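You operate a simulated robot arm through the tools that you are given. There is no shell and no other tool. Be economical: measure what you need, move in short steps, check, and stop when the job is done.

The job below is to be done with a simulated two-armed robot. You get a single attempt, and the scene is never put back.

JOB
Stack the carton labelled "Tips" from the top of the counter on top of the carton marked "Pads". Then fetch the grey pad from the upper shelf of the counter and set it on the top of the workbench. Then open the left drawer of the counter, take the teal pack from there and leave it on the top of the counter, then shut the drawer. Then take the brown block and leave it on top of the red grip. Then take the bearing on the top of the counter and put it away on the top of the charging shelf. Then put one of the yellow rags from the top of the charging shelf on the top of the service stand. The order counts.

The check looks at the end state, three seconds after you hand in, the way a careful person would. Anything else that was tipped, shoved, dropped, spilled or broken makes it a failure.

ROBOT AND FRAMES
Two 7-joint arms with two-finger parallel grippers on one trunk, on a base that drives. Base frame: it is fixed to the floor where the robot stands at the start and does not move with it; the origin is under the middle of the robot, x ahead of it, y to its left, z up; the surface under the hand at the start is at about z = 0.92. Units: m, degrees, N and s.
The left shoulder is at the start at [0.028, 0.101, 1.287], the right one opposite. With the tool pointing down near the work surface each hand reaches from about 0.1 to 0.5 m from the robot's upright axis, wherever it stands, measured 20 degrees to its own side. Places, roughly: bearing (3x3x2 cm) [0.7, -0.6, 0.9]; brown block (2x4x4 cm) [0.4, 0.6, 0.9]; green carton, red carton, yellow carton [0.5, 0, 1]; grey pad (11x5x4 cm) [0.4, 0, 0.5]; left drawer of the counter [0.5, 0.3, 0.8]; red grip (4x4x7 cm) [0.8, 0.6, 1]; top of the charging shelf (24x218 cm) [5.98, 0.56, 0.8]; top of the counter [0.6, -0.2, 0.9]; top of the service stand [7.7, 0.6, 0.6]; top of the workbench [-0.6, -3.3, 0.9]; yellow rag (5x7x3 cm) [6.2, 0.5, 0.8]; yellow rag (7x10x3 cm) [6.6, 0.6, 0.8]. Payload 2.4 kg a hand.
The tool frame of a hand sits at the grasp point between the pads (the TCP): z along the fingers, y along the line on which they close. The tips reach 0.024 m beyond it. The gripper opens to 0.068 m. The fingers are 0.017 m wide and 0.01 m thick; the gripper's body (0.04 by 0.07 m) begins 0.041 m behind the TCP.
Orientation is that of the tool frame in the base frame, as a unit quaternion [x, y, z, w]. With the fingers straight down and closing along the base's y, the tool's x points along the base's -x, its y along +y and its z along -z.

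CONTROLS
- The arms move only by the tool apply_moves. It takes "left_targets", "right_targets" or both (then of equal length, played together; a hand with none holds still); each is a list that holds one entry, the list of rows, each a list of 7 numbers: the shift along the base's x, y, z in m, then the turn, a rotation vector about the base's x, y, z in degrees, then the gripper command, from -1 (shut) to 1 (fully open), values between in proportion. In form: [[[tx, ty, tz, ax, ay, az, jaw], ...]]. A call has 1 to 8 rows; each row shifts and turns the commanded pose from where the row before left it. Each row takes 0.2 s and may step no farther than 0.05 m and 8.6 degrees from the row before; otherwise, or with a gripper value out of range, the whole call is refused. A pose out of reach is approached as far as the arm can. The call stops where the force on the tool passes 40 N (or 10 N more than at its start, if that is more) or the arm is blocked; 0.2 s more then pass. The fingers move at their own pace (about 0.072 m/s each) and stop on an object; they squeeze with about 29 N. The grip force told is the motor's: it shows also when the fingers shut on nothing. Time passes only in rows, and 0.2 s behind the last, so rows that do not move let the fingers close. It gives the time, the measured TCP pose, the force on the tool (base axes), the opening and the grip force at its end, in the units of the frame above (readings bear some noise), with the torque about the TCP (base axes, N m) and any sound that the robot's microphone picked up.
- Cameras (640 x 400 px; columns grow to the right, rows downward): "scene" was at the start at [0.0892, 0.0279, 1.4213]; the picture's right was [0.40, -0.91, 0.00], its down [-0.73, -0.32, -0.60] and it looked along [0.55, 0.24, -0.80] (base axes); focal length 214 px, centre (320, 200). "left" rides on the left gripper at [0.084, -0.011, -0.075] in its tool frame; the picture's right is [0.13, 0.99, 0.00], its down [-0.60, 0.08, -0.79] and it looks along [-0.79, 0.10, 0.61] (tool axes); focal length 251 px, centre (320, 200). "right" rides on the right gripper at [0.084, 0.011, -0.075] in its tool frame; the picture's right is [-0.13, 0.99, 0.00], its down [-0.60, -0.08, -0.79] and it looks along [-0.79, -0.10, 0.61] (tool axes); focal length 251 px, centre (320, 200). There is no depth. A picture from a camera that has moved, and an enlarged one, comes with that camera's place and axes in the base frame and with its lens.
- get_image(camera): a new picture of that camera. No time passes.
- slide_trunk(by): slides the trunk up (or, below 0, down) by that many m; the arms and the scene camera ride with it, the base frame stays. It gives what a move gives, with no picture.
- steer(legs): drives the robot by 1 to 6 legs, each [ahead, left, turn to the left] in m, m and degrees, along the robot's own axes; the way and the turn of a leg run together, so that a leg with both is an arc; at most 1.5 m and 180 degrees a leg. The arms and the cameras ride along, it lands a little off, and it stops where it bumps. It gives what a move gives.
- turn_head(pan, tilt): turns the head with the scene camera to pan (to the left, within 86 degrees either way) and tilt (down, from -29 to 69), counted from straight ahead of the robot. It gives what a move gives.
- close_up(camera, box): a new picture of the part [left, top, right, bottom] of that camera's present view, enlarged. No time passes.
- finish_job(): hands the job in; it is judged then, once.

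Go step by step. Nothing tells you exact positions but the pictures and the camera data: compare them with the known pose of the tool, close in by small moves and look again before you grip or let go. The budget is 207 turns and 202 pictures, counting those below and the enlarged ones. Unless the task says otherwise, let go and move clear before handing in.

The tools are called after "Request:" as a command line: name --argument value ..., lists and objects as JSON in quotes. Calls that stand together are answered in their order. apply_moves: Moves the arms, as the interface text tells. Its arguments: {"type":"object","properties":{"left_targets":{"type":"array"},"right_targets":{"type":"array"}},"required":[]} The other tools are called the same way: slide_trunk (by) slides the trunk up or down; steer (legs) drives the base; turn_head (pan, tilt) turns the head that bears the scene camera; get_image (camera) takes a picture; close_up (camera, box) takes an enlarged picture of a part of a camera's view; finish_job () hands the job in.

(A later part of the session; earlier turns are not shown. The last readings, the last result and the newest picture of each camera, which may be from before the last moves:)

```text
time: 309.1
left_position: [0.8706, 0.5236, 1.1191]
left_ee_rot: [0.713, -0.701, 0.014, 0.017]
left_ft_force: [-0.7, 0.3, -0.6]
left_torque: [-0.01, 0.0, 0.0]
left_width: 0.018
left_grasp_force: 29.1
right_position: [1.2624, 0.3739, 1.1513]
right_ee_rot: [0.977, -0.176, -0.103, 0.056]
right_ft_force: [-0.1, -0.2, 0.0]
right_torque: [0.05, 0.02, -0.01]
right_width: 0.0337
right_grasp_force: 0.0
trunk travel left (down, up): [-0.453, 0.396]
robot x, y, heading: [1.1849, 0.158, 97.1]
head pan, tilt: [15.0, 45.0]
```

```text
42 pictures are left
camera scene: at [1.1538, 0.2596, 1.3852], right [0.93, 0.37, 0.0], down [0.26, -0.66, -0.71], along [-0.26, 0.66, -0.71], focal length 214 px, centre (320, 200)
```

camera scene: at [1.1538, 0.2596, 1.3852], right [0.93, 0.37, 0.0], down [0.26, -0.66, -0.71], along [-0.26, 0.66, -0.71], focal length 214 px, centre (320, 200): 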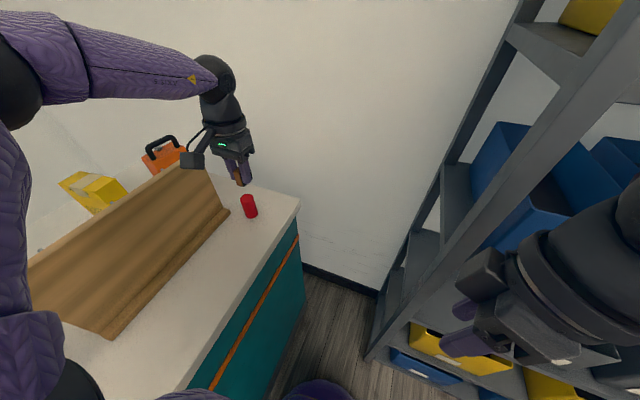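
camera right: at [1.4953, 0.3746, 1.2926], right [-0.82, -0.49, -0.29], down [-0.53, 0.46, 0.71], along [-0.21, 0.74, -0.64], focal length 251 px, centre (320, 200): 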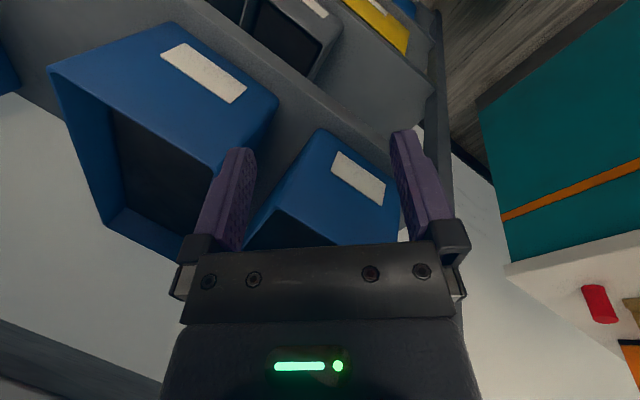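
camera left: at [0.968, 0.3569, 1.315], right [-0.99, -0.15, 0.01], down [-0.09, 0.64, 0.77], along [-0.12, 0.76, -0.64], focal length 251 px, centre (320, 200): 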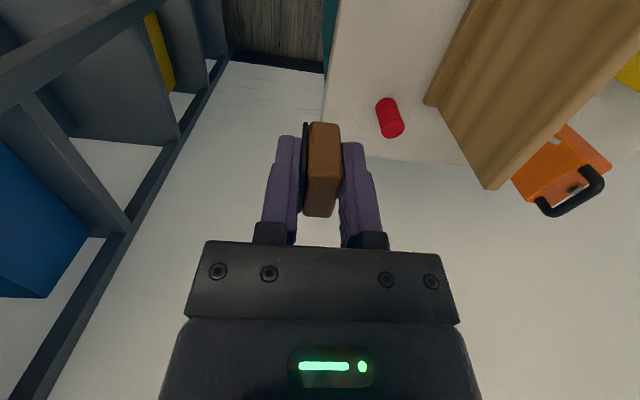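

Request:
apply_moves --left_targets '[[[-0.012, 0.01, 0, 1.3, 0, 0, -1], [-0.012, 0.01, 0, 1.2, 0, 0, -1], [-0.012, 0.01, 0, 0, 0, 0, -1], [-0.012, 0.01, 0, 0, 0, 0, -1], [0, 0, 0, 0, 0, 0, -1]]]'

Request:
get_image --camera "left"

Request:
close_up --camera "scene" --box '[180, 110, 310, 240]'

```text
time: 310.4
left_position: [0.8399, 0.5459, 1.1175]
left_ee_rot: [0.714, -0.7, -0.002, 0.002]
left_ft_force: [-0.1, 0.3, 0.6]
left_torque: [0.0, -0.01, 0.0]
left_width: 0.0181
left_grasp_force: 29.1
left hand out of reach, approached as far as the arm can: row 3, 4
right_position: [1.2621, 0.3729, 1.1505]
right_ee_rot: [0.977, -0.175, -0.103, 0.057]
right_ft_force: [-0.7, -0.5, 0.6]
right_torque: [0.01, -0.02, 0.01]
right_width: 0.0337
right_grasp_force: 0.0
trunk travel left (down, up): [-0.453, 0.396]
robot x, y, heading: [1.1849, 0.1616, 97.1]
head pan, tilt: [15.0, 45.0]
```

```text
41 pictures are left
camera left: at [0.8542, 0.4608, 1.1923], right [-0.99, -0.15, 0.0], down [-0.09, 0.6, 0.79], along [-0.12, 0.79, -0.61], focal length 251 px, centre (320, 200)
```

left: 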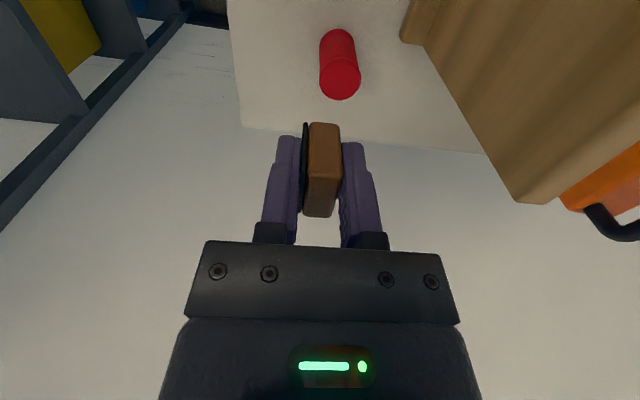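

```text
3.08 times, centred on (245, 175) of scene
camera zoom: at [1.1538, 0.2598, 1.3851], right [0.93, 0.37, 0.0], down [0.26, -0.66, -0.71], along [-0.26, 0.66, -0.71], focal length 660 px, centre (551, 277)
```

zoom: 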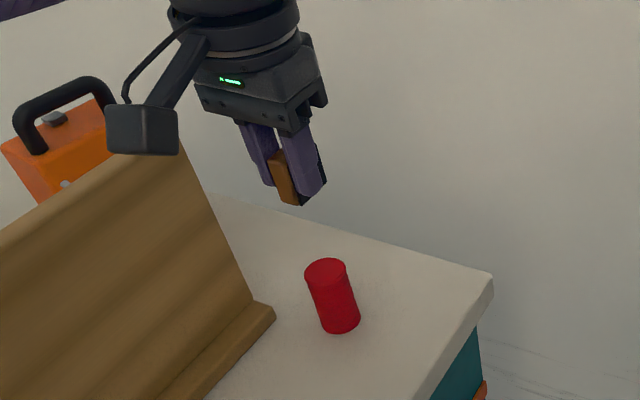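

I'm 2.5 cm short, so I'll nudge the base and re-measure.

Request:
steer --legs '[[0.017, 0.016, 0]]'

Request:
slide_trunk --by -0.06

Request:
get_image --camera "left"

Request:
close_up --camera "scene" --box '[180, 110, 310, 240]'

```text
time: 311.1
left_position: [0.8205, 0.5612, 1.1168]
left_ee_rot: [0.714, -0.7, -0.001, 0.001]
left_ft_force: [0.3, 0.3, -0.4]
left_torque: [-0.01, -0.03, 0.02]
left_width: 0.0182
left_grasp_force: 29.6
right_position: [1.2432, 0.3894, 1.1508]
right_ee_rot: [0.977, -0.178, -0.103, 0.057]
right_ft_force: [-1.1, 0.3, 0.3]
right_torque: [-0.03, 0.0, -0.01]
right_width: 0.0341
right_grasp_force: 0.0
trunk travel left (down, up): [-0.453, 0.396]
robot x, y, heading: [1.1705, 0.1766, 96.9]
head pan, tilt: [15.0, 45.0]
```

```text
time: 311.9
left_position: [0.8214, 0.56, 1.0687]
left_ee_rot: [0.714, -0.7, 0.0, 0.002]
left_ft_force: [0.9, 0.1, -0.4]
left_torque: [0.02, 0.0, 0.0]
left_width: 0.0179
left_grasp_force: 29.3
right_position: [1.244, 0.3911, 1.1027]
right_ee_rot: [0.977, -0.177, -0.102, 0.063]
right_ft_force: [-13.5, 11.1, 11.6]
right_torque: [-1.05, -2.1, 0.61]
right_width: 0.0342
right_grasp_force: 0.1
trunk travel left (down, up): [-0.406, 0.444]
robot x, y, heading: [1.1703, 0.1736, 96.9]
head pan, tilt: [15.0, 45.0]
stopped: the force on the tool passed its limit at 42 N (the readings are from after the stop); the commanded pose is now the measured one
```

```text
39 pictures are left
camera left: at [0.8363, 0.476, 1.1437], right [-0.99, -0.15, 0.0], down [-0.09, 0.6, 0.79], along [-0.12, 0.78, -0.61], focal length 251 px, centre (320, 200)
```

left: 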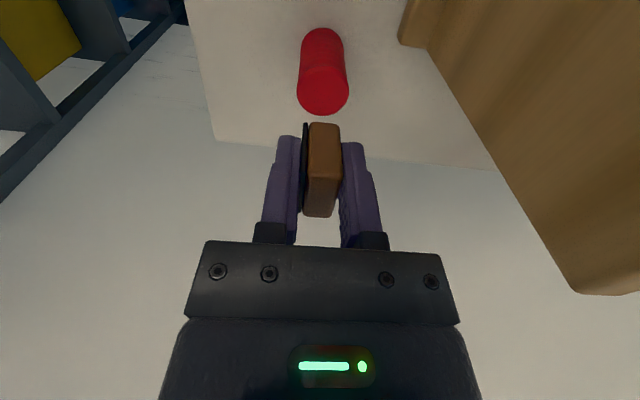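

```text
3.08 times, centred on (245, 175) of scene
camera zoom: at [1.1351, 0.2802, 1.3372], right [0.93, 0.37, 0.0], down [0.26, -0.66, -0.71], along [-0.26, 0.66, -0.71], focal length 660 px, centre (551, 277)
```

zoom: 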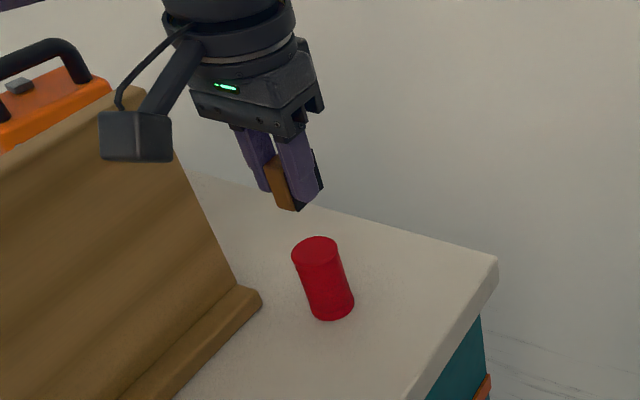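

The right hand touched the robot's own body as the trunk lowered, so I'll raise it slightly and lower the left hand with the arm. The alignment over the grip is within 2 mm.

Request:
apply_moves --left_targets '[[[0.001, 0.001, -0.01, 0, 0, 0, -1], [0, 0, -0.01, 0, 0, 0, -1], [0, 0, 0, 0, 0, 0, -1]]]' --right_targets '[[[0, 0, 0.02, 0, 0, 0, 0], [0, 0, 0.02, 0, 0, 0, 0], [0, 0, 0.02, 0, 0, 0, 0]]]'

Request:
close_up --camera "scene" --box '[180, 110, 310, 240]'

```text
time: 312.7
left_position: [0.8234, 0.5619, 1.0504]
left_ee_rot: [0.714, -0.7, -0.001, 0.001]
left_ft_force: [-0.2, 0.2, 0.1]
left_torque: [0.01, 0.03, -0.04]
left_width: 0.0182
left_grasp_force: 28.8
right_position: [1.2427, 0.3897, 1.1619]
right_ee_rot: [0.977, -0.177, -0.103, 0.062]
right_ft_force: [0.6, -0.8, 0.3]
right_torque: [-0.02, -0.02, 0.02]
right_width: 0.0339
right_grasp_force: 0.0
trunk travel left (down, up): [-0.406, 0.444]
robot x, y, heading: [1.17, 0.1745, 96.9]
head pan, tilt: [15.0, 45.0]
```

```text
3.08 times, centred on (245, 175) of scene
camera zoom: at [1.1351, 0.2801, 1.3378], right [0.93, 0.37, 0.0], down [0.26, -0.66, -0.71], along [-0.26, 0.66, -0.71], focal length 660 px, centre (551, 277)
```

zoom: 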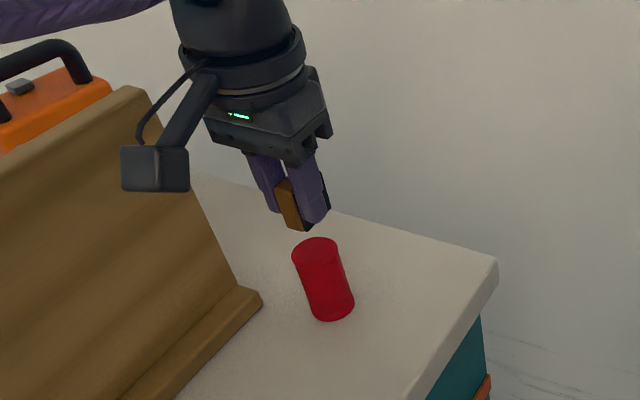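

Request:
apply_moves --left_targets '[[[0, 0, -0.01, 0, 0, 0, -1], [0, 0, -0.008, 0, 0, 0, -1], [0, 0, -0.005, 0, 0, 0, -1], [0, 0, 0, 0, 0, 0, -1]]]'

Request:
apply_moves --left_targets '[[[0, 0, -0.003, 0, 0, 0, -1], [0, 0, -0.002, 0, 0, 0, -1], [0, 0, 0, 0, 0, 0, -1]]]'

Request:
close_up --camera "scene" --box '[200, 130, 300, 230]'

Request:
close_up --camera "left" --box '[230, 40, 410, 250]'

```text
time: 313.7
left_position: [0.8222, 0.5624, 1.0274]
left_ee_rot: [0.714, -0.7, 0.0, 0.001]
left_ft_force: [-0.2, -0.8, 0.0]
left_torque: [0.01, 0.0, 0.02]
left_width: 0.0182
left_grasp_force: 29.3
right_position: [1.2432, 0.3903, 1.162]
right_ee_rot: [0.977, -0.177, -0.102, 0.062]
right_ft_force: [0.4, 0.0, -0.1]
right_torque: [-0.03, 0.0, 0.02]
right_width: 0.0339
right_grasp_force: 0.0
trunk travel left (down, up): [-0.406, 0.444]
robot x, y, heading: [1.17, 0.1739, 97.1]
head pan, tilt: [15.0, 45.0]
```

```text
time: 314.5
left_position: [0.8234, 0.5611, 1.0226]
left_ee_rot: [0.714, -0.7, -0.001, 0.002]
left_ft_force: [0.7, -0.2, -0.9]
left_torque: [0.01, 0.01, 0.01]
left_width: 0.0183
left_grasp_force: 28.8
right_position: [1.2435, 0.3895, 1.1624]
right_ee_rot: [0.977, -0.177, -0.103, 0.062]
right_ft_force: [0.3, 0.7, -0.5]
right_torque: [-0.01, 0.03, -0.02]
right_width: 0.034
right_grasp_force: 0.0
trunk travel left (down, up): [-0.406, 0.444]
robot x, y, heading: [1.1656, 0.177, 96.7]
head pan, tilt: [15.0, 45.0]
```

```text
4.00 times, centred on (250, 180) of scene
camera zoom: at [1.1352, 0.2802, 1.3378], right [0.93, 0.37, 0.0], down [0.26, -0.66, -0.71], along [-0.26, 0.66, -0.71], focal length 858 px, centre (600, 280)
```

zoom: 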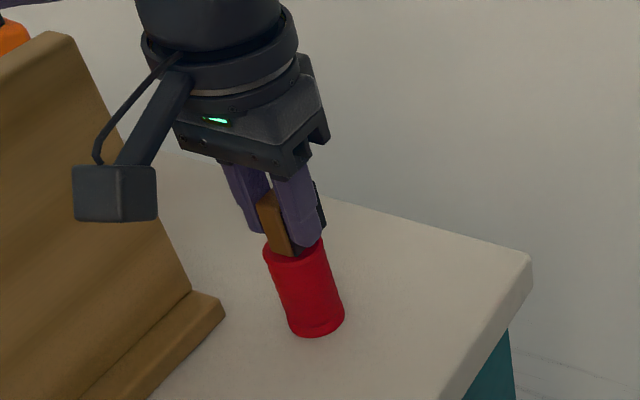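

```text
1.90 times, centred on (320, 145) of left
camera zoom: at [0.8375, 0.4774, 1.097], right [-0.99, -0.15, 0.0], down [-0.09, 0.6, 0.79], along [-0.12, 0.78, -0.61], focal length 479 px, centre (320, 305)
```

zoom: 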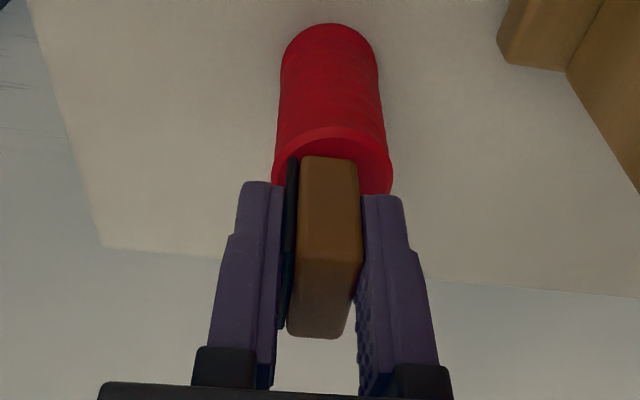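

The block sits centred above the disc. I'll lower the last millimetres until contact.

Request:
apply_moves --left_targets '[[[-0.001, 0.001, -0.002, 0, 0, 0, -1], [0, 0, -0.002, 0, 0, 0, -1], [0, 0, 0, 0, 0, 0, -1]]]'

Request:
apply_moves --left_targets '[[[0, 0, -0.002, 0, 0, 0, -1], [0, 0, 0, 0, 0, 0, -1]]]'

Request:
close_up --camera "left" --box '[230, 40, 410, 250]'

```text
time: 315.3
left_position: [0.8225, 0.5625, 1.0191]
left_ee_rot: [0.715, -0.7, -0.004, 0.001]
left_ft_force: [-2.2, 1.1, 12.7]
left_torque: [0.07, 0.09, 0.0]
left_width: 0.0182
left_grasp_force: 29.3
right_position: [1.2438, 0.3895, 1.1631]
right_ee_rot: [0.977, -0.176, -0.103, 0.062]
right_ft_force: [0.3, 0.1, 0.2]
right_torque: [0.01, -0.05, 0.01]
right_width: 0.034
right_grasp_force: 0.1
trunk travel left (down, up): [-0.406, 0.444]
robot x, y, heading: [1.1671, 0.1799, 96.8]
head pan, tilt: [15.0, 45.0]
```

```text
time: 315.9
left_position: [0.8233, 0.5619, 1.0172]
left_ee_rot: [0.715, -0.7, -0.003, 0.001]
left_ft_force: [-2.6, 1.9, 26.9]
left_torque: [0.12, 0.13, -0.01]
left_width: 0.0186
left_grasp_force: 29.1
right_position: [1.2442, 0.3898, 1.1617]
right_ee_rot: [0.977, -0.177, -0.103, 0.061]
right_ft_force: [-0.1, 0.2, -0.4]
right_torque: [-0.01, -0.01, 0.01]
right_width: 0.0342
right_grasp_force: 0.0
trunk travel left (down, up): [-0.406, 0.444]
robot x, y, heading: [1.168, 0.1765, 96.6]
head pan, tilt: [15.0, 45.0]
```

```text
1.90 times, centred on (320, 145) of left
camera zoom: at [0.8384, 0.4765, 1.0915], right [-0.99, -0.15, 0.01], down [-0.09, 0.6, 0.8], along [-0.12, 0.79, -0.6], focal length 479 px, centre (320, 305)
```

zoom: 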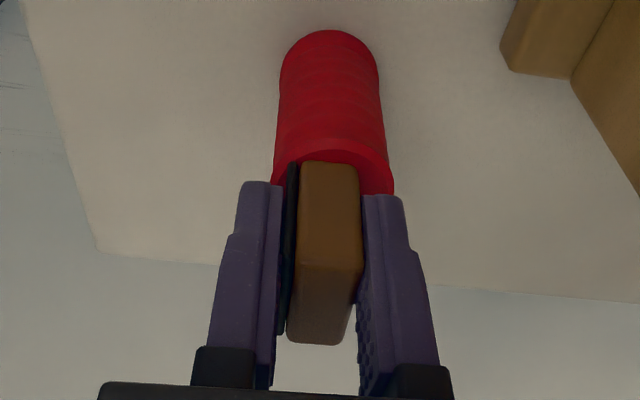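

It's in contact at 27 N. I'll ease up 1.5 mm, open gently and rise.

Request:
apply_moves --left_targets '[[[0, 0, 0.0015, 0, 0, 0, -1], [0, 0, 0, 0, 0, 0, -0.3], [0, 0, 0, 0, 0, 0, 0.2], [0, 0, 0, 0, 0, 0, 0.6], [0, 0, 0.004, 0, 0, 0, 0.6], [0, 0, 0.015, 0, 0, 0, 0.6], [0, 0, 0.03, 0, 0, 0, 0.6], [0, 0, 0.03, 0, 0, 0, 0.6]]]'

Request:
close_up --camera "scene" --box '[180, 110, 310, 240]'

```text
time: 317.7
left_position: [0.8229, 0.5626, 1.0966]
left_ee_rot: [0.714, -0.7, -0.001, 0.001]
left_ft_force: [-0.2, 0.1, -0.6]
left_torque: [0.02, 0.05, -0.04]
left_width: 0.0542
left_grasp_force: 0.0
right_position: [1.2441, 0.3909, 1.1623]
right_ee_rot: [0.977, -0.177, -0.103, 0.062]
right_ft_force: [0.0, -0.7, 0.3]
right_torque: [-0.02, -0.01, -0.01]
right_width: 0.034
right_grasp_force: 0.1
trunk travel left (down, up): [-0.406, 0.444]
robot x, y, heading: [1.1694, 0.1747, 96.8]
head pan, tilt: [15.0, 45.0]
```

```text
3.08 times, centred on (245, 175) of scene
camera zoom: at [1.1352, 0.2801, 1.3378], right [0.93, 0.37, 0.0], down [0.26, -0.66, -0.71], along [-0.26, 0.66, -0.71], focal length 660 px, centre (551, 277)
```

zoom: 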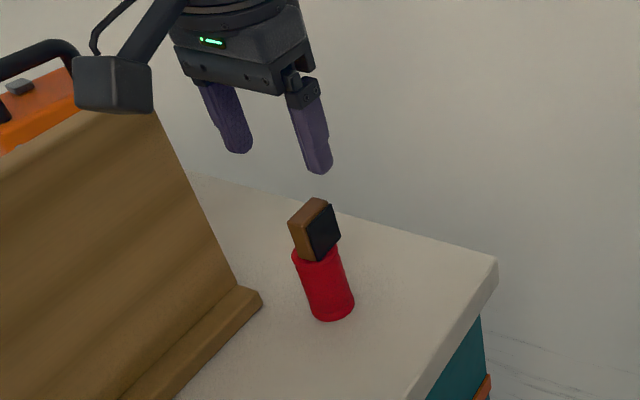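

The block stands on the red grip. Next is the bearing: I'll raise the trunk, back along the counter, turn to face it from behind and look.

Request:
slide_trunk --by 0.2

Request:
apply_moves --left_targets '[[[0.045, 0, 0, 0, 0, 0, 1], [0.045, 0, 0, 0, 0, 0, 1], [0.03, 0, 0, 0, 0, 0, 1]]]'

Request:
steer --legs '[[-0.6, 0, 0], [0, 0, 83]]'

Request:
turn_head --pan 5 --tilt 50

Request:
get_image --camera "scene"

```text
time: 319.9
left_position: [0.8227, 0.5561, 1.3107]
left_ee_rot: [0.715, -0.699, -0.016, -0.01]
left_ft_force: [0.2, 0.8, 0.6]
left_torque: [-0.02, -0.01, 0.0]
left_width: 0.0545
left_grasp_force: 0.1
right_position: [1.2438, 0.3914, 1.3623]
right_ee_rot: [0.977, -0.177, -0.103, 0.063]
right_ft_force: [0.8, 0.0, 0.0]
right_torque: [0.01, 0.02, 0.01]
right_width: 0.0337
right_grasp_force: 0.0
trunk travel left (down, up): [-0.606, 0.244]
robot x, y, heading: [1.1696, 0.1763, 97.3]
head pan, tilt: [15.0, 45.0]
```

```text
time: 320.7
left_position: [0.9441, 0.5568, 1.3096]
left_ee_rot: [0.715, -0.699, -0.016, -0.01]
left_ft_force: [-0.2, -0.7, 0.4]
left_torque: [0.05, 0.04, -0.02]
left_width: 0.0681
left_grasp_force: 0.0
right_position: [1.2452, 0.3909, 1.3627]
right_ee_rot: [0.977, -0.177, -0.103, 0.061]
right_ft_force: [1.0, 0.4, 0.1]
right_torque: [-0.02, 0.0, -0.03]
right_width: 0.034
right_grasp_force: 0.1
trunk travel left (down, up): [-0.606, 0.244]
robot x, y, heading: [1.1704, 0.1766, 97.0]
head pan, tilt: [15.0, 45.0]
```

```text
time: 327.6
left_position: [0.837, -0.5997, 1.3097]
left_ee_rot: [0.999, -0.051, -0.018, 0.003]
left_ft_force: [-0.7, -0.3, -0.5]
left_torque: [0.0, 0.0, -0.03]
left_width: 0.068
left_grasp_force: 0.0
right_position: [1.0391, -0.322, 1.3631]
right_ee_rot: [0.85, 0.514, -0.035, 0.114]
right_ft_force: [0.3, 0.5, -0.6]
right_torque: [-0.01, 0.01, -0.04]
right_width: 0.0341
right_grasp_force: 0.1
trunk travel left (down, up): [-0.606, 0.244]
robot x, y, heading: [1.2409, -0.4221, 179.4]
head pan, tilt: [15.0, 45.0]
```

```text
time: 328.3
left_position: [0.8366, -0.5986, 1.3099]
left_ee_rot: [0.998, -0.052, -0.019, 0.004]
left_ft_force: [-0.5, -0.3, -0.3]
left_torque: [-0.01, 0.0, 0.0]
left_width: 0.0679
left_grasp_force: 0.1
right_position: [1.0388, -0.3217, 1.3619]
right_ee_rot: [0.849, 0.514, -0.036, 0.114]
right_ft_force: [-0.6, -0.2, 0.0]
right_torque: [-0.02, 0.0, 0.02]
right_width: 0.0341
right_grasp_force: 0.0
trunk travel left (down, up): [-0.606, 0.244]
robot x, y, heading: [1.2419, -0.4232, 179.8]
head pan, tilt: [5.0, 50.0]
```

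```text
32 pictures are left
camera scene: at [1.1534, -0.4326, 1.5316], right [-0.08, 1.0, 0.0], down [0.76, 0.06, -0.64], along [-0.64, -0.05, -0.77], focal length 214 px, centre (320, 200)
```

scene: 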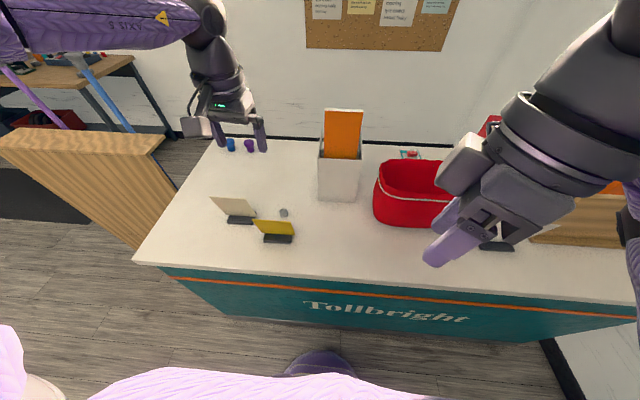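

The bearing is at (0.716, −0.600), behind a low yellow sign. To keep the wrist camera off that sign I'll turn the left hand +90° and then move over the bearing.

Request:
apply_moves --left_targets '[[[-0.01, 0, 0, 0, 0, 8.2, 1], [-0.01, 0, 0, 0, 0, 8.2, 1], [-0.01, 0, 0, 0, 0, 8.2, 1], [-0.01, 0, 0, 0, 0, 8.2, 1], [0, 0, 0, 0, 0, 8.2, 1], [0, 0, 0, 0, 0, 8.2, 1], [0, 0, 0, 0, 0, 8.2, 1], [0, 0, 0, 0, 0, 8.2, 1]]]'

Request:
apply_moves --left_targets '[[[0, 0, 0, 0, 0, 8.2, 1], [0, 0, 0, 0, 0, 8.2, 1], [0, 0, 0, 0, 0, 8.2, 1]]]'

Request:
steer --legs '[[0.065, 0, 0]]'

Request:
slide_trunk --by -0.16

Request:
get_image --camera "left"

```text
time: 330.1
left_position: [0.8146, -0.6084, 1.3089]
left_ee_rot: [0.867, 0.498, -0.014, 0.013]
left_ft_force: [0.5, 0.8, -0.2]
left_torque: [0.02, 0.0, -0.01]
left_width: 0.068
left_grasp_force: 0.1
left hand out of reach, approached as far as the arm can: row 3, 4
right_position: [1.0382, -0.3232, 1.3633]
right_ee_rot: [0.849, 0.514, -0.036, 0.114]
right_ft_force: [0.1, -0.7, 0.5]
right_torque: [-0.02, -0.01, 0.02]
right_width: 0.0341
right_grasp_force: 0.1
trunk travel left (down, up): [-0.606, 0.244]
robot x, y, heading: [1.2412, -0.4239, 179.6]
head pan, tilt: [5.0, 50.0]
```

```text
time: 330.9
left_position: [0.8185, -0.6083, 1.3088]
left_ee_rot: [0.74, 0.672, -0.01, 0.015]
left_ft_force: [-0.2, 0.7, 1.0]
left_torque: [0.03, 0.0, 0.01]
left_width: 0.0681
left_grasp_force: 0.0
left hand out of reach, approached as far as the arm can: row 1
right_position: [1.0384, -0.3216, 1.3623]
right_ee_rot: [0.849, 0.514, -0.036, 0.114]
right_ft_force: [0.7, -1.0, -0.8]
right_torque: [0.03, -0.01, 0.02]
right_width: 0.0341
right_grasp_force: 0.1
trunk travel left (down, up): [-0.606, 0.244]
robot x, y, heading: [1.2441, -0.4278, 179.8]
head pan, tilt: [5.0, 50.0]
```

```text
time: 331.9
left_position: [0.7512, -0.6094, 1.3082]
left_ee_rot: [0.741, 0.671, -0.01, 0.015]
left_ft_force: [-0.2, 1.3, 0.1]
left_torque: [0.01, -0.02, 0.0]
left_width: 0.0679
left_grasp_force: 0.0
right_position: [0.972, -0.3217, 1.3625]
right_ee_rot: [0.85, 0.513, -0.036, 0.115]
right_ft_force: [-0.3, 0.6, 0.5]
right_torque: [-0.01, -0.03, 0.03]
right_width: 0.034
right_grasp_force: 0.0
trunk travel left (down, up): [-0.606, 0.244]
robot x, y, heading: [1.1785, -0.4236, 180.0]
head pan, tilt: [5.0, 50.0]
```

```text
time: 333.7
left_position: [0.7534, -0.6083, 1.149]
left_ee_rot: [0.741, 0.671, -0.012, 0.015]
left_ft_force: [-0.8, -0.9, 0.7]
left_torque: [0.0, 0.0, -0.01]
left_width: 0.0679
left_grasp_force: 0.1
right_position: [0.9738, -0.3228, 1.2025]
right_ee_rot: [0.849, 0.514, -0.037, 0.115]
right_ft_force: [0.5, -0.3, 0.6]
right_torque: [-0.02, 0.02, -0.03]
right_width: 0.0338
right_grasp_force: 0.1
trunk travel left (down, up): [-0.446, 0.404]
robot x, y, heading: [1.1789, -0.4254, 180.1]
head pan, tilt: [5.0, 50.0]
```

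```text
31 pictures are left
camera left: at [0.751, -0.5228, 1.2207], right [1.0, 0.03, 0.0], down [0.02, -0.58, 0.81], along [0.03, -0.81, -0.58], focal length 251 px, centre (320, 200)
```

left: 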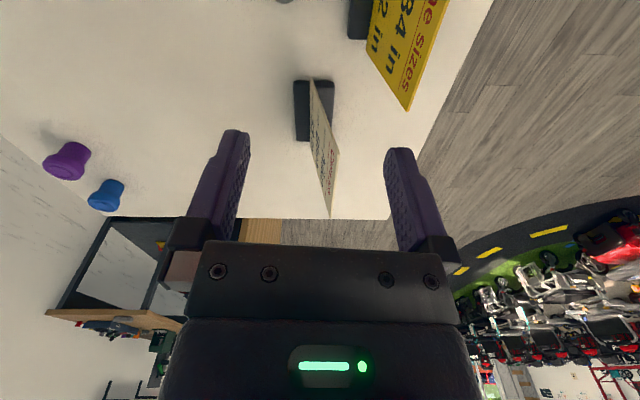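

The bearing is at (0.719, −0.604). I'll level the hand, move over it and descend part way.

Request:
apply_moves --left_targets '[[[-0.017, 0.003, -0.03, 2.2, 0, 0, 1], [-0.017, 0.002, -0.03, 0, 0, 0, 1], [0, 0, -0.04, 0, 0, 0, 1], [0, 0, -0.04, 0, 0, 0, 1], [0, 0, 0, 0, 0, 0, 1]]]'

Request:
get_image --camera "left"

Request:
close_up --camera "scene" --box '[180, 110, 380, 260]'

```text
time: 334.9
left_position: [0.761, -0.6224, 1.023]
left_ee_rot: [0.741, 0.671, 0.003, 0.001]
left_ft_force: [-0.1, 0.0, 0.4]
left_torque: [-0.03, -0.03, 0.0]
left_width: 0.0679
left_grasp_force: 0.1
left hand out of reach, approached as far as the arm can: row 1, 2, 3, 4
right_position: [0.9732, -0.322, 1.2024]
right_ee_rot: [0.849, 0.514, -0.036, 0.115]
right_ft_force: [0.2, -0.3, -0.1]
right_torque: [0.01, 0.0, -0.02]
right_width: 0.034
right_grasp_force: 0.0
trunk travel left (down, up): [-0.446, 0.404]
robot x, y, heading: [1.1815, -0.4229, 180.0]
head pan, tilt: [5.0, 50.0]
```

```text
30 pictures are left
camera left: at [0.7592, -0.5385, 1.0981], right [1.0, 0.03, 0.0], down [0.02, -0.61, 0.79], along [0.03, -0.79, -0.61], focal length 251 px, centre (320, 200)
```

left: 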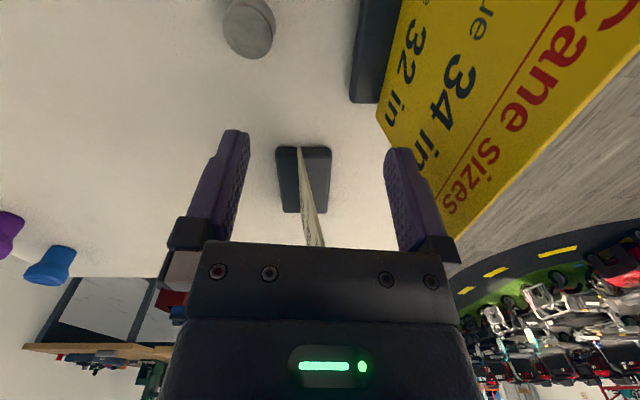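

```text
2.67 times, centred on (280, 185) of scene
camera zoom: at [1.0759, -0.4323, 1.3712], right [-0.08, 1.0, 0.0], down [0.76, 0.06, -0.64], along [-0.64, -0.05, -0.77], focal length 572 px, centre (427, 240)
```

zoom: 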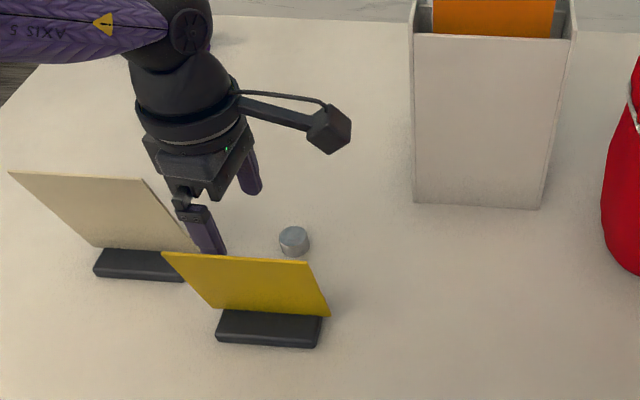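

The hand is short by 4 cm and close to the yellow sign, so I'll raise it, drive 3.5 cm nearer and shift over the bearing.

Request:
apply_moves --left_targets '[[[0, 0.01, 0.04, 0, 0, 0, 1], [0, 0.01, 0.04, 0, 0, -7, 1], [-0.01, 0.005, 0, 0, 0, -7, 1], [0, 0, 0, 0, 0, -7, 1]]]'

Request:
steer --legs '[[0.035, 0, 0]]'

Request:
slide_trunk --by -0.06

```text
time: 335.9
left_position: [0.7499, -0.5975, 1.103]
left_ee_rot: [0.852, 0.523, 0.003, 0.002]
left_ft_force: [-0.6, -0.6, 0.2]
left_torque: [0.04, 0.0, -0.03]
left_width: 0.0682
left_grasp_force: 0.1
right_position: [0.9729, -0.3217, 1.2037]
right_ee_rot: [0.85, 0.514, -0.036, 0.114]
right_ft_force: [-0.1, 0.6, -0.1]
right_torque: [0.03, 0.02, 0.0]
right_width: 0.0338
right_grasp_force: 0.1
trunk travel left (down, up): [-0.446, 0.404]
robot x, y, heading: [1.1779, -0.4267, 180.0]
head pan, tilt: [5.0, 50.0]
```

```text
time: 336.8
left_position: [0.7153, -0.5979, 1.1021]
left_ee_rot: [0.851, 0.525, 0.004, 0.001]
left_ft_force: [-0.5, 0.7, 0.5]
left_torque: [0.02, -0.02, 0.02]
left_width: 0.068
left_grasp_force: 0.1
right_position: [0.9371, -0.3216, 1.2025]
right_ee_rot: [0.849, 0.514, -0.036, 0.115]
right_ft_force: [-0.2, -0.4, -0.1]
right_torque: [0.0, -0.01, -0.02]
right_width: 0.0337
right_grasp_force: 0.1
trunk travel left (down, up): [-0.446, 0.404]
robot x, y, heading: [1.1373, -0.4252, 180.2]
head pan, tilt: [5.0, 50.0]
```

```text
time: 337.8
left_position: [0.7165, -0.5976, 1.0433]
left_ee_rot: [0.851, 0.525, 0.002, 0.001]
left_ft_force: [-0.2, -0.5, 1.7]
left_torque: [-0.02, 0.03, 0.04]
left_width: 0.0682
left_grasp_force: 0.2
right_position: [0.9384, -0.3224, 1.1427]
right_ee_rot: [0.849, 0.515, -0.036, 0.115]
right_ft_force: [0.3, -0.1, 0.8]
right_torque: [0.05, 0.03, -0.01]
right_width: 0.0339
right_grasp_force: 0.1
trunk travel left (down, up): [-0.386, 0.464]
robot x, y, heading: [1.1423, -0.4267, 180.0]
head pan, tilt: [5.0, 50.0]
```

Request:
apply_moves --left_targets '[[[0.003, 0.002, -0.02, 0, 0, 0, 1], [0, 0, -0.02, 0, 0, 0, 1], [0, 0, 0, 0, 0, 0, 1]]]'

Request:
get_image --camera "left"

Request:
close_up --camera "scene" --box '[180, 110, 380, 260]'

```text
time: 338.6
left_position: [0.7191, -0.5973, 1.0027]
left_ee_rot: [0.851, 0.526, 0.002, 0.001]
left_ft_force: [-0.1, 1.1, 0.1]
left_torque: [-0.01, -0.03, 0.01]
left_width: 0.0678
left_grasp_force: 0.0
right_position: [0.9386, -0.3216, 1.1424]
right_ee_rot: [0.849, 0.514, -0.036, 0.114]
right_ft_force: [-0.1, 0.3, -0.3]
right_torque: [0.03, 0.02, 0.0]
right_width: 0.034
right_grasp_force: 0.1
trunk travel left (down, up): [-0.386, 0.464]
robot x, y, heading: [1.1422, -0.4243, 180.2]
head pan, tilt: [5.0, 50.0]
```

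```text
28 pictures are left
camera left: at [0.7475, -0.5176, 1.0772], right [0.94, -0.33, 0.0], down [-0.2, -0.58, 0.79], along [-0.26, -0.75, -0.61], focal length 251 px, centre (320, 200)
```

left: 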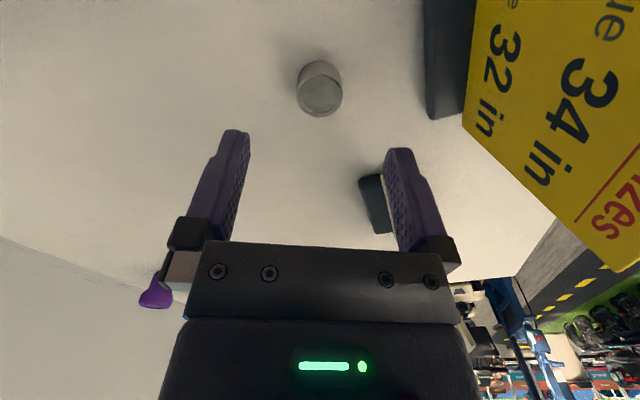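

```text
2.67 times, centred on (280, 185) of scene
camera zoom: at [1.0333, -0.4323, 1.3108], right [-0.08, 1.0, 0.0], down [0.76, 0.07, -0.64], along [-0.64, -0.05, -0.77], focal length 572 px, centre (427, 240)
```

zoom: 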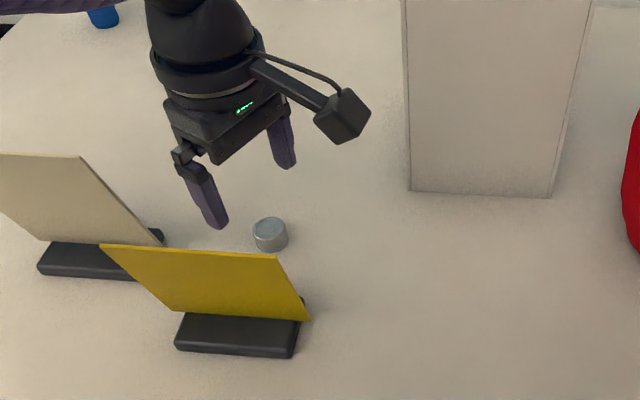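

Well centred. I'll descend to 0.948 and grip.

Request:
apply_moves --left_targets '[[[0.001, 0.003, -0.02, 0, 0, 0, 1], [0, 0, -0.02, 0, 0, 0, 1], [0, 0, -0.014, 0, 0, 0, 1], [0, 0, 0, 0, 0, 0, 1], [0, 0, 0, 0, 0, 0, -1], [0, 0, 0, 0, 0, 0, -1], [0, 0, 0, 0, 0, 0, -1], [0, 0, 0, 0, 0, 0, -1]]]'

Request:
get_image --camera "left"

```text
time: 340.4
left_position: [0.7313, -0.5998, 0.9537]
left_ee_rot: [0.851, 0.525, 0.002, 0.0]
left_ft_force: [-0.8, 0.3, -0.2]
left_torque: [-0.04, -0.03, 0.02]
left_width: 0.0268
left_grasp_force: 28.6
left hand out of reach, approached as far as the arm can: row 2, 3
right_position: [0.938, -0.3222, 1.142]
right_ee_rot: [0.849, 0.515, -0.036, 0.114]
right_ft_force: [0.8, 0.1, -0.1]
right_torque: [-0.01, 0.0, -0.04]
right_width: 0.0338
right_grasp_force: 0.1
trunk travel left (down, up): [-0.386, 0.464]
robot x, y, heading: [1.1439, -0.4254, 179.9]
head pan, tilt: [5.0, 50.0]
```

```text
26 pictures are left
camera left: at [0.7609, -0.5212, 1.03], right [0.94, -0.33, 0.0], down [-0.2, -0.58, 0.79], along [-0.26, -0.75, -0.61], focal length 251 px, centre (320, 200)
```

left: 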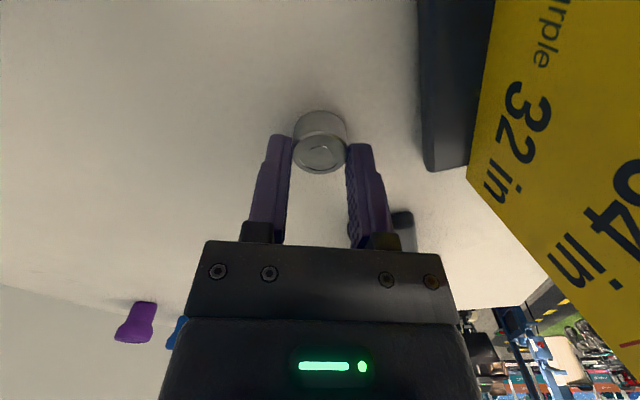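

The grip is about 7 mm off-centre on the bearing because the arm drifted at its reach limit. I'll open, raise, and come down with the trunk instead.

Request:
apply_moves --left_targets '[[[0, 0, 0, 0, 0, 0, 1], [0, 0, 0, 0, 0, 0, 1], [0, 0, 0.03, 0, 0, 0, 1], [-0.006, 0.003, 0.025, 0, 0, 0, 1], [-0.005, 0.003, 0, 0, 0, 0, 1], [0, 0, 0, 0, 0, 0, 1]]]'

Request:
slide_trunk --by -0.06

Request:
get_image --camera "left"

```text
time: 341.8
left_position: [0.7214, -0.5931, 1.0098]
left_ee_rot: [0.851, 0.525, 0.001, 0.001]
left_ft_force: [-0.3, -0.6, 0.5]
left_torque: [-0.03, 0.0, -0.01]
left_width: 0.0681
left_grasp_force: 0.1
right_position: [0.9386, -0.3223, 1.1423]
right_ee_rot: [0.849, 0.515, -0.036, 0.115]
right_ft_force: [-0.7, -0.6, 0.6]
right_torque: [0.03, -0.02, 0.0]
right_width: 0.0341
right_grasp_force: 0.1
trunk travel left (down, up): [-0.386, 0.464]
robot x, y, heading: [1.143, -0.4266, 179.8]
head pan, tilt: [5.0, 50.0]
```

```text
time: 342.8
left_position: [0.7205, -0.5937, 0.9512]
left_ee_rot: [0.851, 0.525, 0.001, 0.001]
left_ft_force: [-1.0, 0.8, 0.0]
left_torque: [-0.03, -0.03, 0.06]
left_width: 0.0682
left_grasp_force: 0.0
right_position: [0.9386, -0.3231, 1.0826]
right_ee_rot: [0.849, 0.515, -0.036, 0.114]
right_ft_force: [-0.1, -0.6, 0.0]
right_torque: [-0.02, 0.0, 0.02]
right_width: 0.0339
right_grasp_force: 0.0
trunk travel left (down, up): [-0.326, 0.524]
robot x, y, heading: [1.1439, -0.4238, 180.2]
head pan, tilt: [5.0, 50.0]
```

```text
25 pictures are left
camera left: at [0.7498, -0.5147, 1.0255], right [0.94, -0.33, 0.0], down [-0.2, -0.58, 0.79], along [-0.26, -0.75, -0.61], focal length 251 px, centre (320, 200)
```

left: 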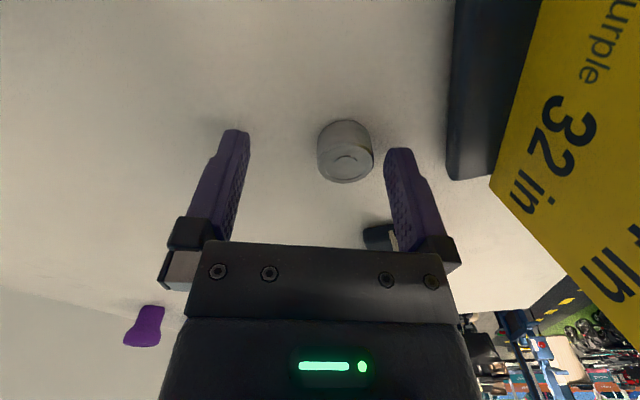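

The bearing shifted slightly to (0.734, −0.597). I'll move 13 mm in x to centre on it, then close.

Request:
apply_moves --left_targets '[[[0.007, -0.001, 0, 0, 0, 0, 1], [0.006, -0.002, -0.003, 0, 0, 0, 1], [0, 0, 0, 0, 0, 0, 1], [0, 0, 0, 0, 0, 0, -1], [0, 0, 0, 0, 0, 0, -1], [0, 0, 0, 0, 0, 0, -1], [0, 0, 0, 0, 0, 0, -1]]]'

Request:
get_image --camera "left"

```text
time: 344.4
left_position: [0.7348, -0.5966, 0.9485]
left_ee_rot: [0.85, 0.526, 0.002, 0.001]
left_ft_force: [0.6, -0.8, 0.7]
left_torque: [0.0, -0.02, 0.02]
left_width: 0.0266
left_grasp_force: 28.7
right_position: [0.9382, -0.322, 1.0828]
right_ee_rot: [0.849, 0.515, -0.036, 0.115]
right_ft_force: [0.0, 0.4, -0.3]
right_torque: [0.01, 0.01, -0.03]
right_width: 0.0337
right_grasp_force: 0.0
trunk travel left (down, up): [-0.326, 0.524]
robot x, y, heading: [1.1413, -0.4224, 179.7]
head pan, tilt: [5.0, 50.0]
```

```text
24 pictures are left
camera left: at [0.7625, -0.5178, 1.0225], right [0.94, -0.33, 0.0], down [-0.2, -0.58, 0.79], along [-0.26, -0.75, -0.61], focal length 251 px, centre (320, 200)
```

left: 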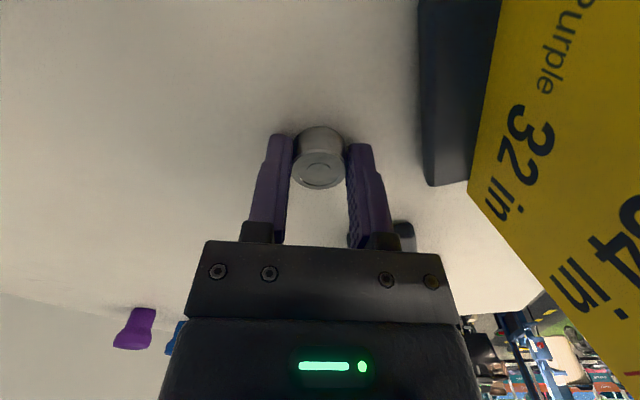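

The bearing's diameter is 2.66 cm and it's well gripped. I'll lift it clear of the signs and back away.

Request:
slide_trunk --by 0.03

Request:
slide_trunk --by 0.22

Request:
steer --legs '[[-0.5, 0, 0]]'

Request:
get_image --camera "left"

```text
time: 345.1
left_position: [0.7327, -0.5981, 0.9776]
left_ee_rot: [0.851, 0.526, 0.002, 0.0]
left_ft_force: [-0.7, -1.0, 0.1]
left_torque: [0.0, -0.04, -0.01]
left_width: 0.0267
left_grasp_force: 29.0
right_position: [0.9383, -0.3215, 1.1124]
right_ee_rot: [0.849, 0.515, -0.035, 0.115]
right_ft_force: [-0.7, 0.3, 0.1]
right_torque: [0.0, 0.0, 0.01]
right_width: 0.034
right_grasp_force: 0.1
trunk travel left (down, up): [-0.356, 0.494]
robot x, y, heading: [1.1389, -0.425, 180.0]
head pan, tilt: [5.0, 50.0]
```

```text
time: 347.5
left_position: [0.7349, -0.5967, 1.1973]
left_ee_rot: [0.851, 0.525, 0.002, 0.002]
left_ft_force: [-0.8, 0.2, -1.0]
left_torque: [-0.01, -0.01, 0.05]
left_width: 0.027
left_grasp_force: 29.5
right_position: [0.9394, -0.3222, 1.3328]
right_ee_rot: [0.849, 0.514, -0.036, 0.114]
right_ft_force: [-1.2, 0.9, 1.1]
right_torque: [-0.01, 0.01, 0.0]
right_width: 0.034
right_grasp_force: 0.0
trunk travel left (down, up): [-0.576, 0.274]
robot x, y, heading: [1.1389, -0.4264, 179.9]
head pan, tilt: [5.0, 50.0]
```

```text
time: 350.4
left_position: [1.2251, -0.5989, 1.1975]
left_ee_rot: [0.849, 0.529, 0.002, 0.001]
left_ft_force: [-0.6, -0.2, -0.4]
left_torque: [-0.02, -0.01, -0.03]
left_width: 0.027
left_grasp_force: 29.2
right_position: [1.4287, -0.3227, 1.3324]
right_ee_rot: [0.847, 0.518, -0.036, 0.114]
right_ft_force: [-0.1, 0.8, 0.5]
right_torque: [-0.01, 0.01, 0.0]
right_width: 0.034
right_grasp_force: 0.1
trunk travel left (down, up): [-0.576, 0.274]
robot x, y, heading: [1.6326, -0.4234, -179.5]
head pan, tilt: [5.0, 50.0]
```

```text
23 pictures are left
camera left: at [1.2539, -0.5199, 1.2726], right [0.95, -0.32, 0.0], down [-0.2, -0.58, 0.79], along [-0.25, -0.75, -0.61], focal length 251 px, centre (320, 200)
```

left: 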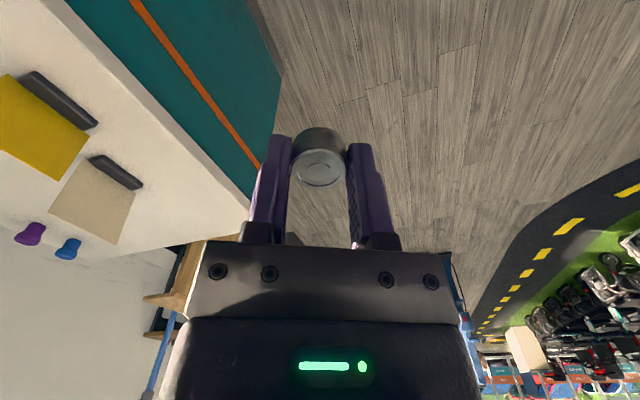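

The bearing is held. I'll turn around to face +x and look at the way to the charging shelf.

Request:
steer --legs '[[0, 0, 179.5]]'

Request:
turn_head --pan 5 --tilt 15

Request:
get_image --camera "scene"

```text
time: 358.1
left_position: [2.0411, -0.2493, 1.1981]
left_ee_rot: [-0.526, 0.851, 0.001, -0.002]
left_ft_force: [0.2, -1.4, 0.1]
left_torque: [0.0, -0.01, 0.01]
left_width: 0.0268
left_grasp_force: 29.0
right_position: [1.836, -0.5239, 1.3328]
right_ee_rot: [-0.515, 0.849, 0.114, 0.036]
right_ft_force: [0.5, -0.5, -0.3]
right_torque: [0.05, 0.02, 0.06]
right_width: 0.0341
right_grasp_force: 0.1
trunk travel left (down, up): [-0.576, 0.274]
robot x, y, heading: [1.6315, -0.4233, -0.2]
head pan, tilt: [5.0, 50.0]
```

```text
time: 359.1
left_position: [2.0417, -0.2505, 1.1969]
left_ee_rot: [-0.526, 0.851, 0.001, -0.002]
left_ft_force: [0.4, 0.8, -0.3]
left_torque: [0.0, 0.02, -0.01]
left_width: 0.0266
left_grasp_force: 29.0
right_position: [1.8367, -0.5253, 1.3327]
right_ee_rot: [-0.515, 0.849, 0.115, 0.036]
right_ft_force: [-0.2, -0.4, 0.1]
right_torque: [0.06, 0.0, 0.02]
right_width: 0.0341
right_grasp_force: 0.1
trunk travel left (down, up): [-0.576, 0.274]
robot x, y, heading: [1.6323, -0.4248, -0.4]
head pan, tilt: [5.0, 15.0]
```

```text
22 pictures are left
camera scene: at [1.7422, -0.4172, 1.5552], right [0.09, -1.0, 0.0], down [-0.26, -0.02, -0.97], along [0.96, 0.08, -0.26], focal length 214 px, centre (320, 200)
```

scene: 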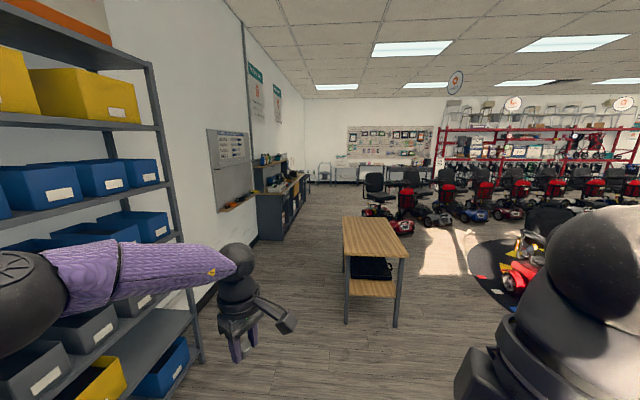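

The way is clear if I keep y≈−0.1, between the rack and the table. I'll drive to x≈5.3, turn left to face the charging shelf and look.

Request:
steer --legs '[[0.75, 0.3, 0.3], [1.45, 0, 0], [1.45, 0, 0], [0, 0, 90]]'

Request:
turn_head --pan -10 --tilt 35

Request:
get_image --camera "scene"

```text
time: 380.8
left_position: [5.0932, 0.2687, 1.1964]
left_ee_rot: [0.974, -0.224, 0.001, 0.003]
left_ft_force: [-0.5, 0.6, 0.2]
left_torque: [0.03, -0.01, 0.02]
left_width: 0.0269
left_grasp_force: 28.8
right_position: [5.3696, 0.0654, 1.333]
right_ee_rot: [0.966, -0.23, -0.106, 0.056]
right_ft_force: [-0.7, -0.2, -0.7]
right_torque: [0.0, -0.02, 0.01]
right_width: 0.0339
right_grasp_force: 0.1
trunk travel left (down, up): [-0.576, 0.274]
robot x, y, heading: [5.2706, -0.1421, 90.7]
head pan, tilt: [5.0, 15.0]
```

```text
time: 381.6
left_position: [5.0928, 0.2675, 1.1977]
left_ee_rot: [0.975, -0.223, 0.001, 0.002]
left_ft_force: [0.8, 0.0, -0.6]
left_torque: [0.04, 0.0, 0.02]
left_width: 0.0268
left_grasp_force: 29.0
right_position: [5.371, 0.0659, 1.3321]
right_ee_rot: [0.966, -0.23, -0.106, 0.056]
right_ft_force: [-1.0, 0.3, 0.5]
right_torque: [-0.02, -0.01, 0.0]
right_width: 0.034
right_grasp_force: 0.0
trunk travel left (down, up): [-0.576, 0.274]
robot x, y, heading: [5.2731, -0.141, 90.7]
head pan, tilt: [-10.0, 35.0]
```

```text
21 pictures are left
camera scene: at [5.2872, -0.0388, 1.5234], right [0.99, -0.16, 0.0], down [-0.09, -0.57, -0.82], along [0.13, 0.81, -0.57], focal length 214 px, centre (320, 200)
```

scene: 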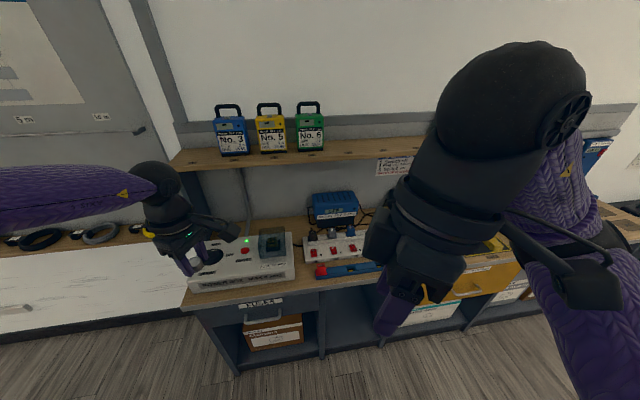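

The shelf surface at z≈0.8 holds chargers at this end. I'll move on along it toward x≈6 to find a free spot and see the rags.

Request:
steer --legs '[[0, -0.75, 0]]'

Request:
turn_head --pan 15 --tilt 45

Request:
get_image --camera "scene"

```text
time: 385.7
left_position: [5.8562, 0.2736, 1.1987]
left_ee_rot: [0.973, -0.23, 0.001, 0.002]
left_ft_force: [0.2, 0.4, -1.9]
left_torque: [-0.01, -0.01, 0.02]
left_width: 0.0269
left_grasp_force: 29.4
right_position: [6.1306, 0.0686, 1.3325]
right_ee_rot: [0.964, -0.237, -0.106, 0.055]
right_ft_force: [0.1, 0.3, 1.2]
right_torque: [0.01, 0.0, 0.01]
right_width: 0.0339
right_grasp_force: 0.1
trunk travel left (down, up): [-0.576, 0.274]
robot x, y, heading: [6.0287, -0.1384, 90.0]
head pan, tilt: [-10.0, 35.0]
```

```text
time: 386.6
left_position: [5.8543, 0.2737, 1.1973]
left_ee_rot: [0.973, -0.231, 0.0, 0.002]
left_ft_force: [0.0, 0.3, -0.9]
left_torque: [0.01, 0.01, -0.02]
left_width: 0.0267
left_grasp_force: 29.2
right_position: [6.1298, 0.0698, 1.3317]
right_ee_rot: [0.964, -0.236, -0.107, 0.056]
right_ft_force: [0.5, -0.8, 0.1]
right_torque: [0.02, 0.03, 0.0]
right_width: 0.0339
right_grasp_force: 0.0
trunk travel left (down, up): [-0.576, 0.274]
robot x, y, heading: [6.0282, -0.1367, 90.0]
head pan, tilt: [15.0, 45.0]
```

```text
20 pictures are left
camera scene: at [6.0087, -0.0436, 1.5085], right [0.97, 0.26, 0.0], down [0.18, -0.68, -0.71], along [-0.18, 0.68, -0.71], focal length 214 px, centre (320, 200)
```

scene: 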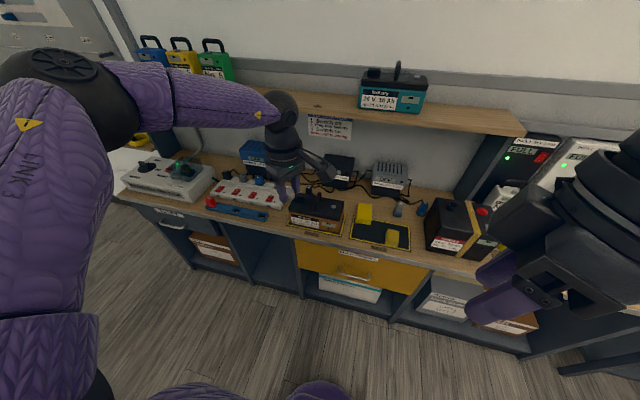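

I need a close look to choose a free spot for the bearing and to identify the rags.

Request:
close_up --camera "scene" --box '[190, 130, 470, 290]'

```text
2.29 times, centred on (330, 210) of scene
camera zoom: at [6.0087, -0.0436, 1.5085], right [0.97, 0.26, 0.0], down [0.18, -0.68, -0.71], along [-0.18, 0.68, -0.71], focal length 490 px, centre (297, 177)
```

zoom: 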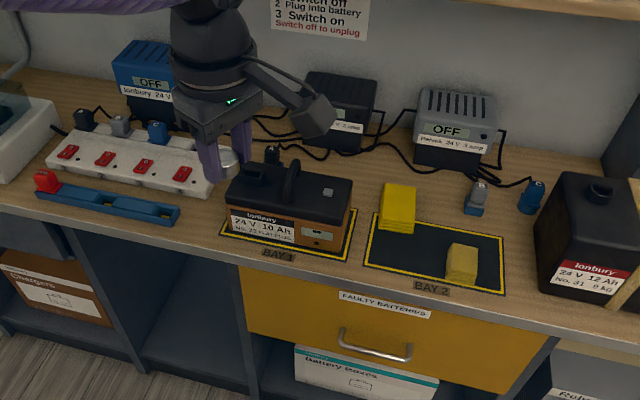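

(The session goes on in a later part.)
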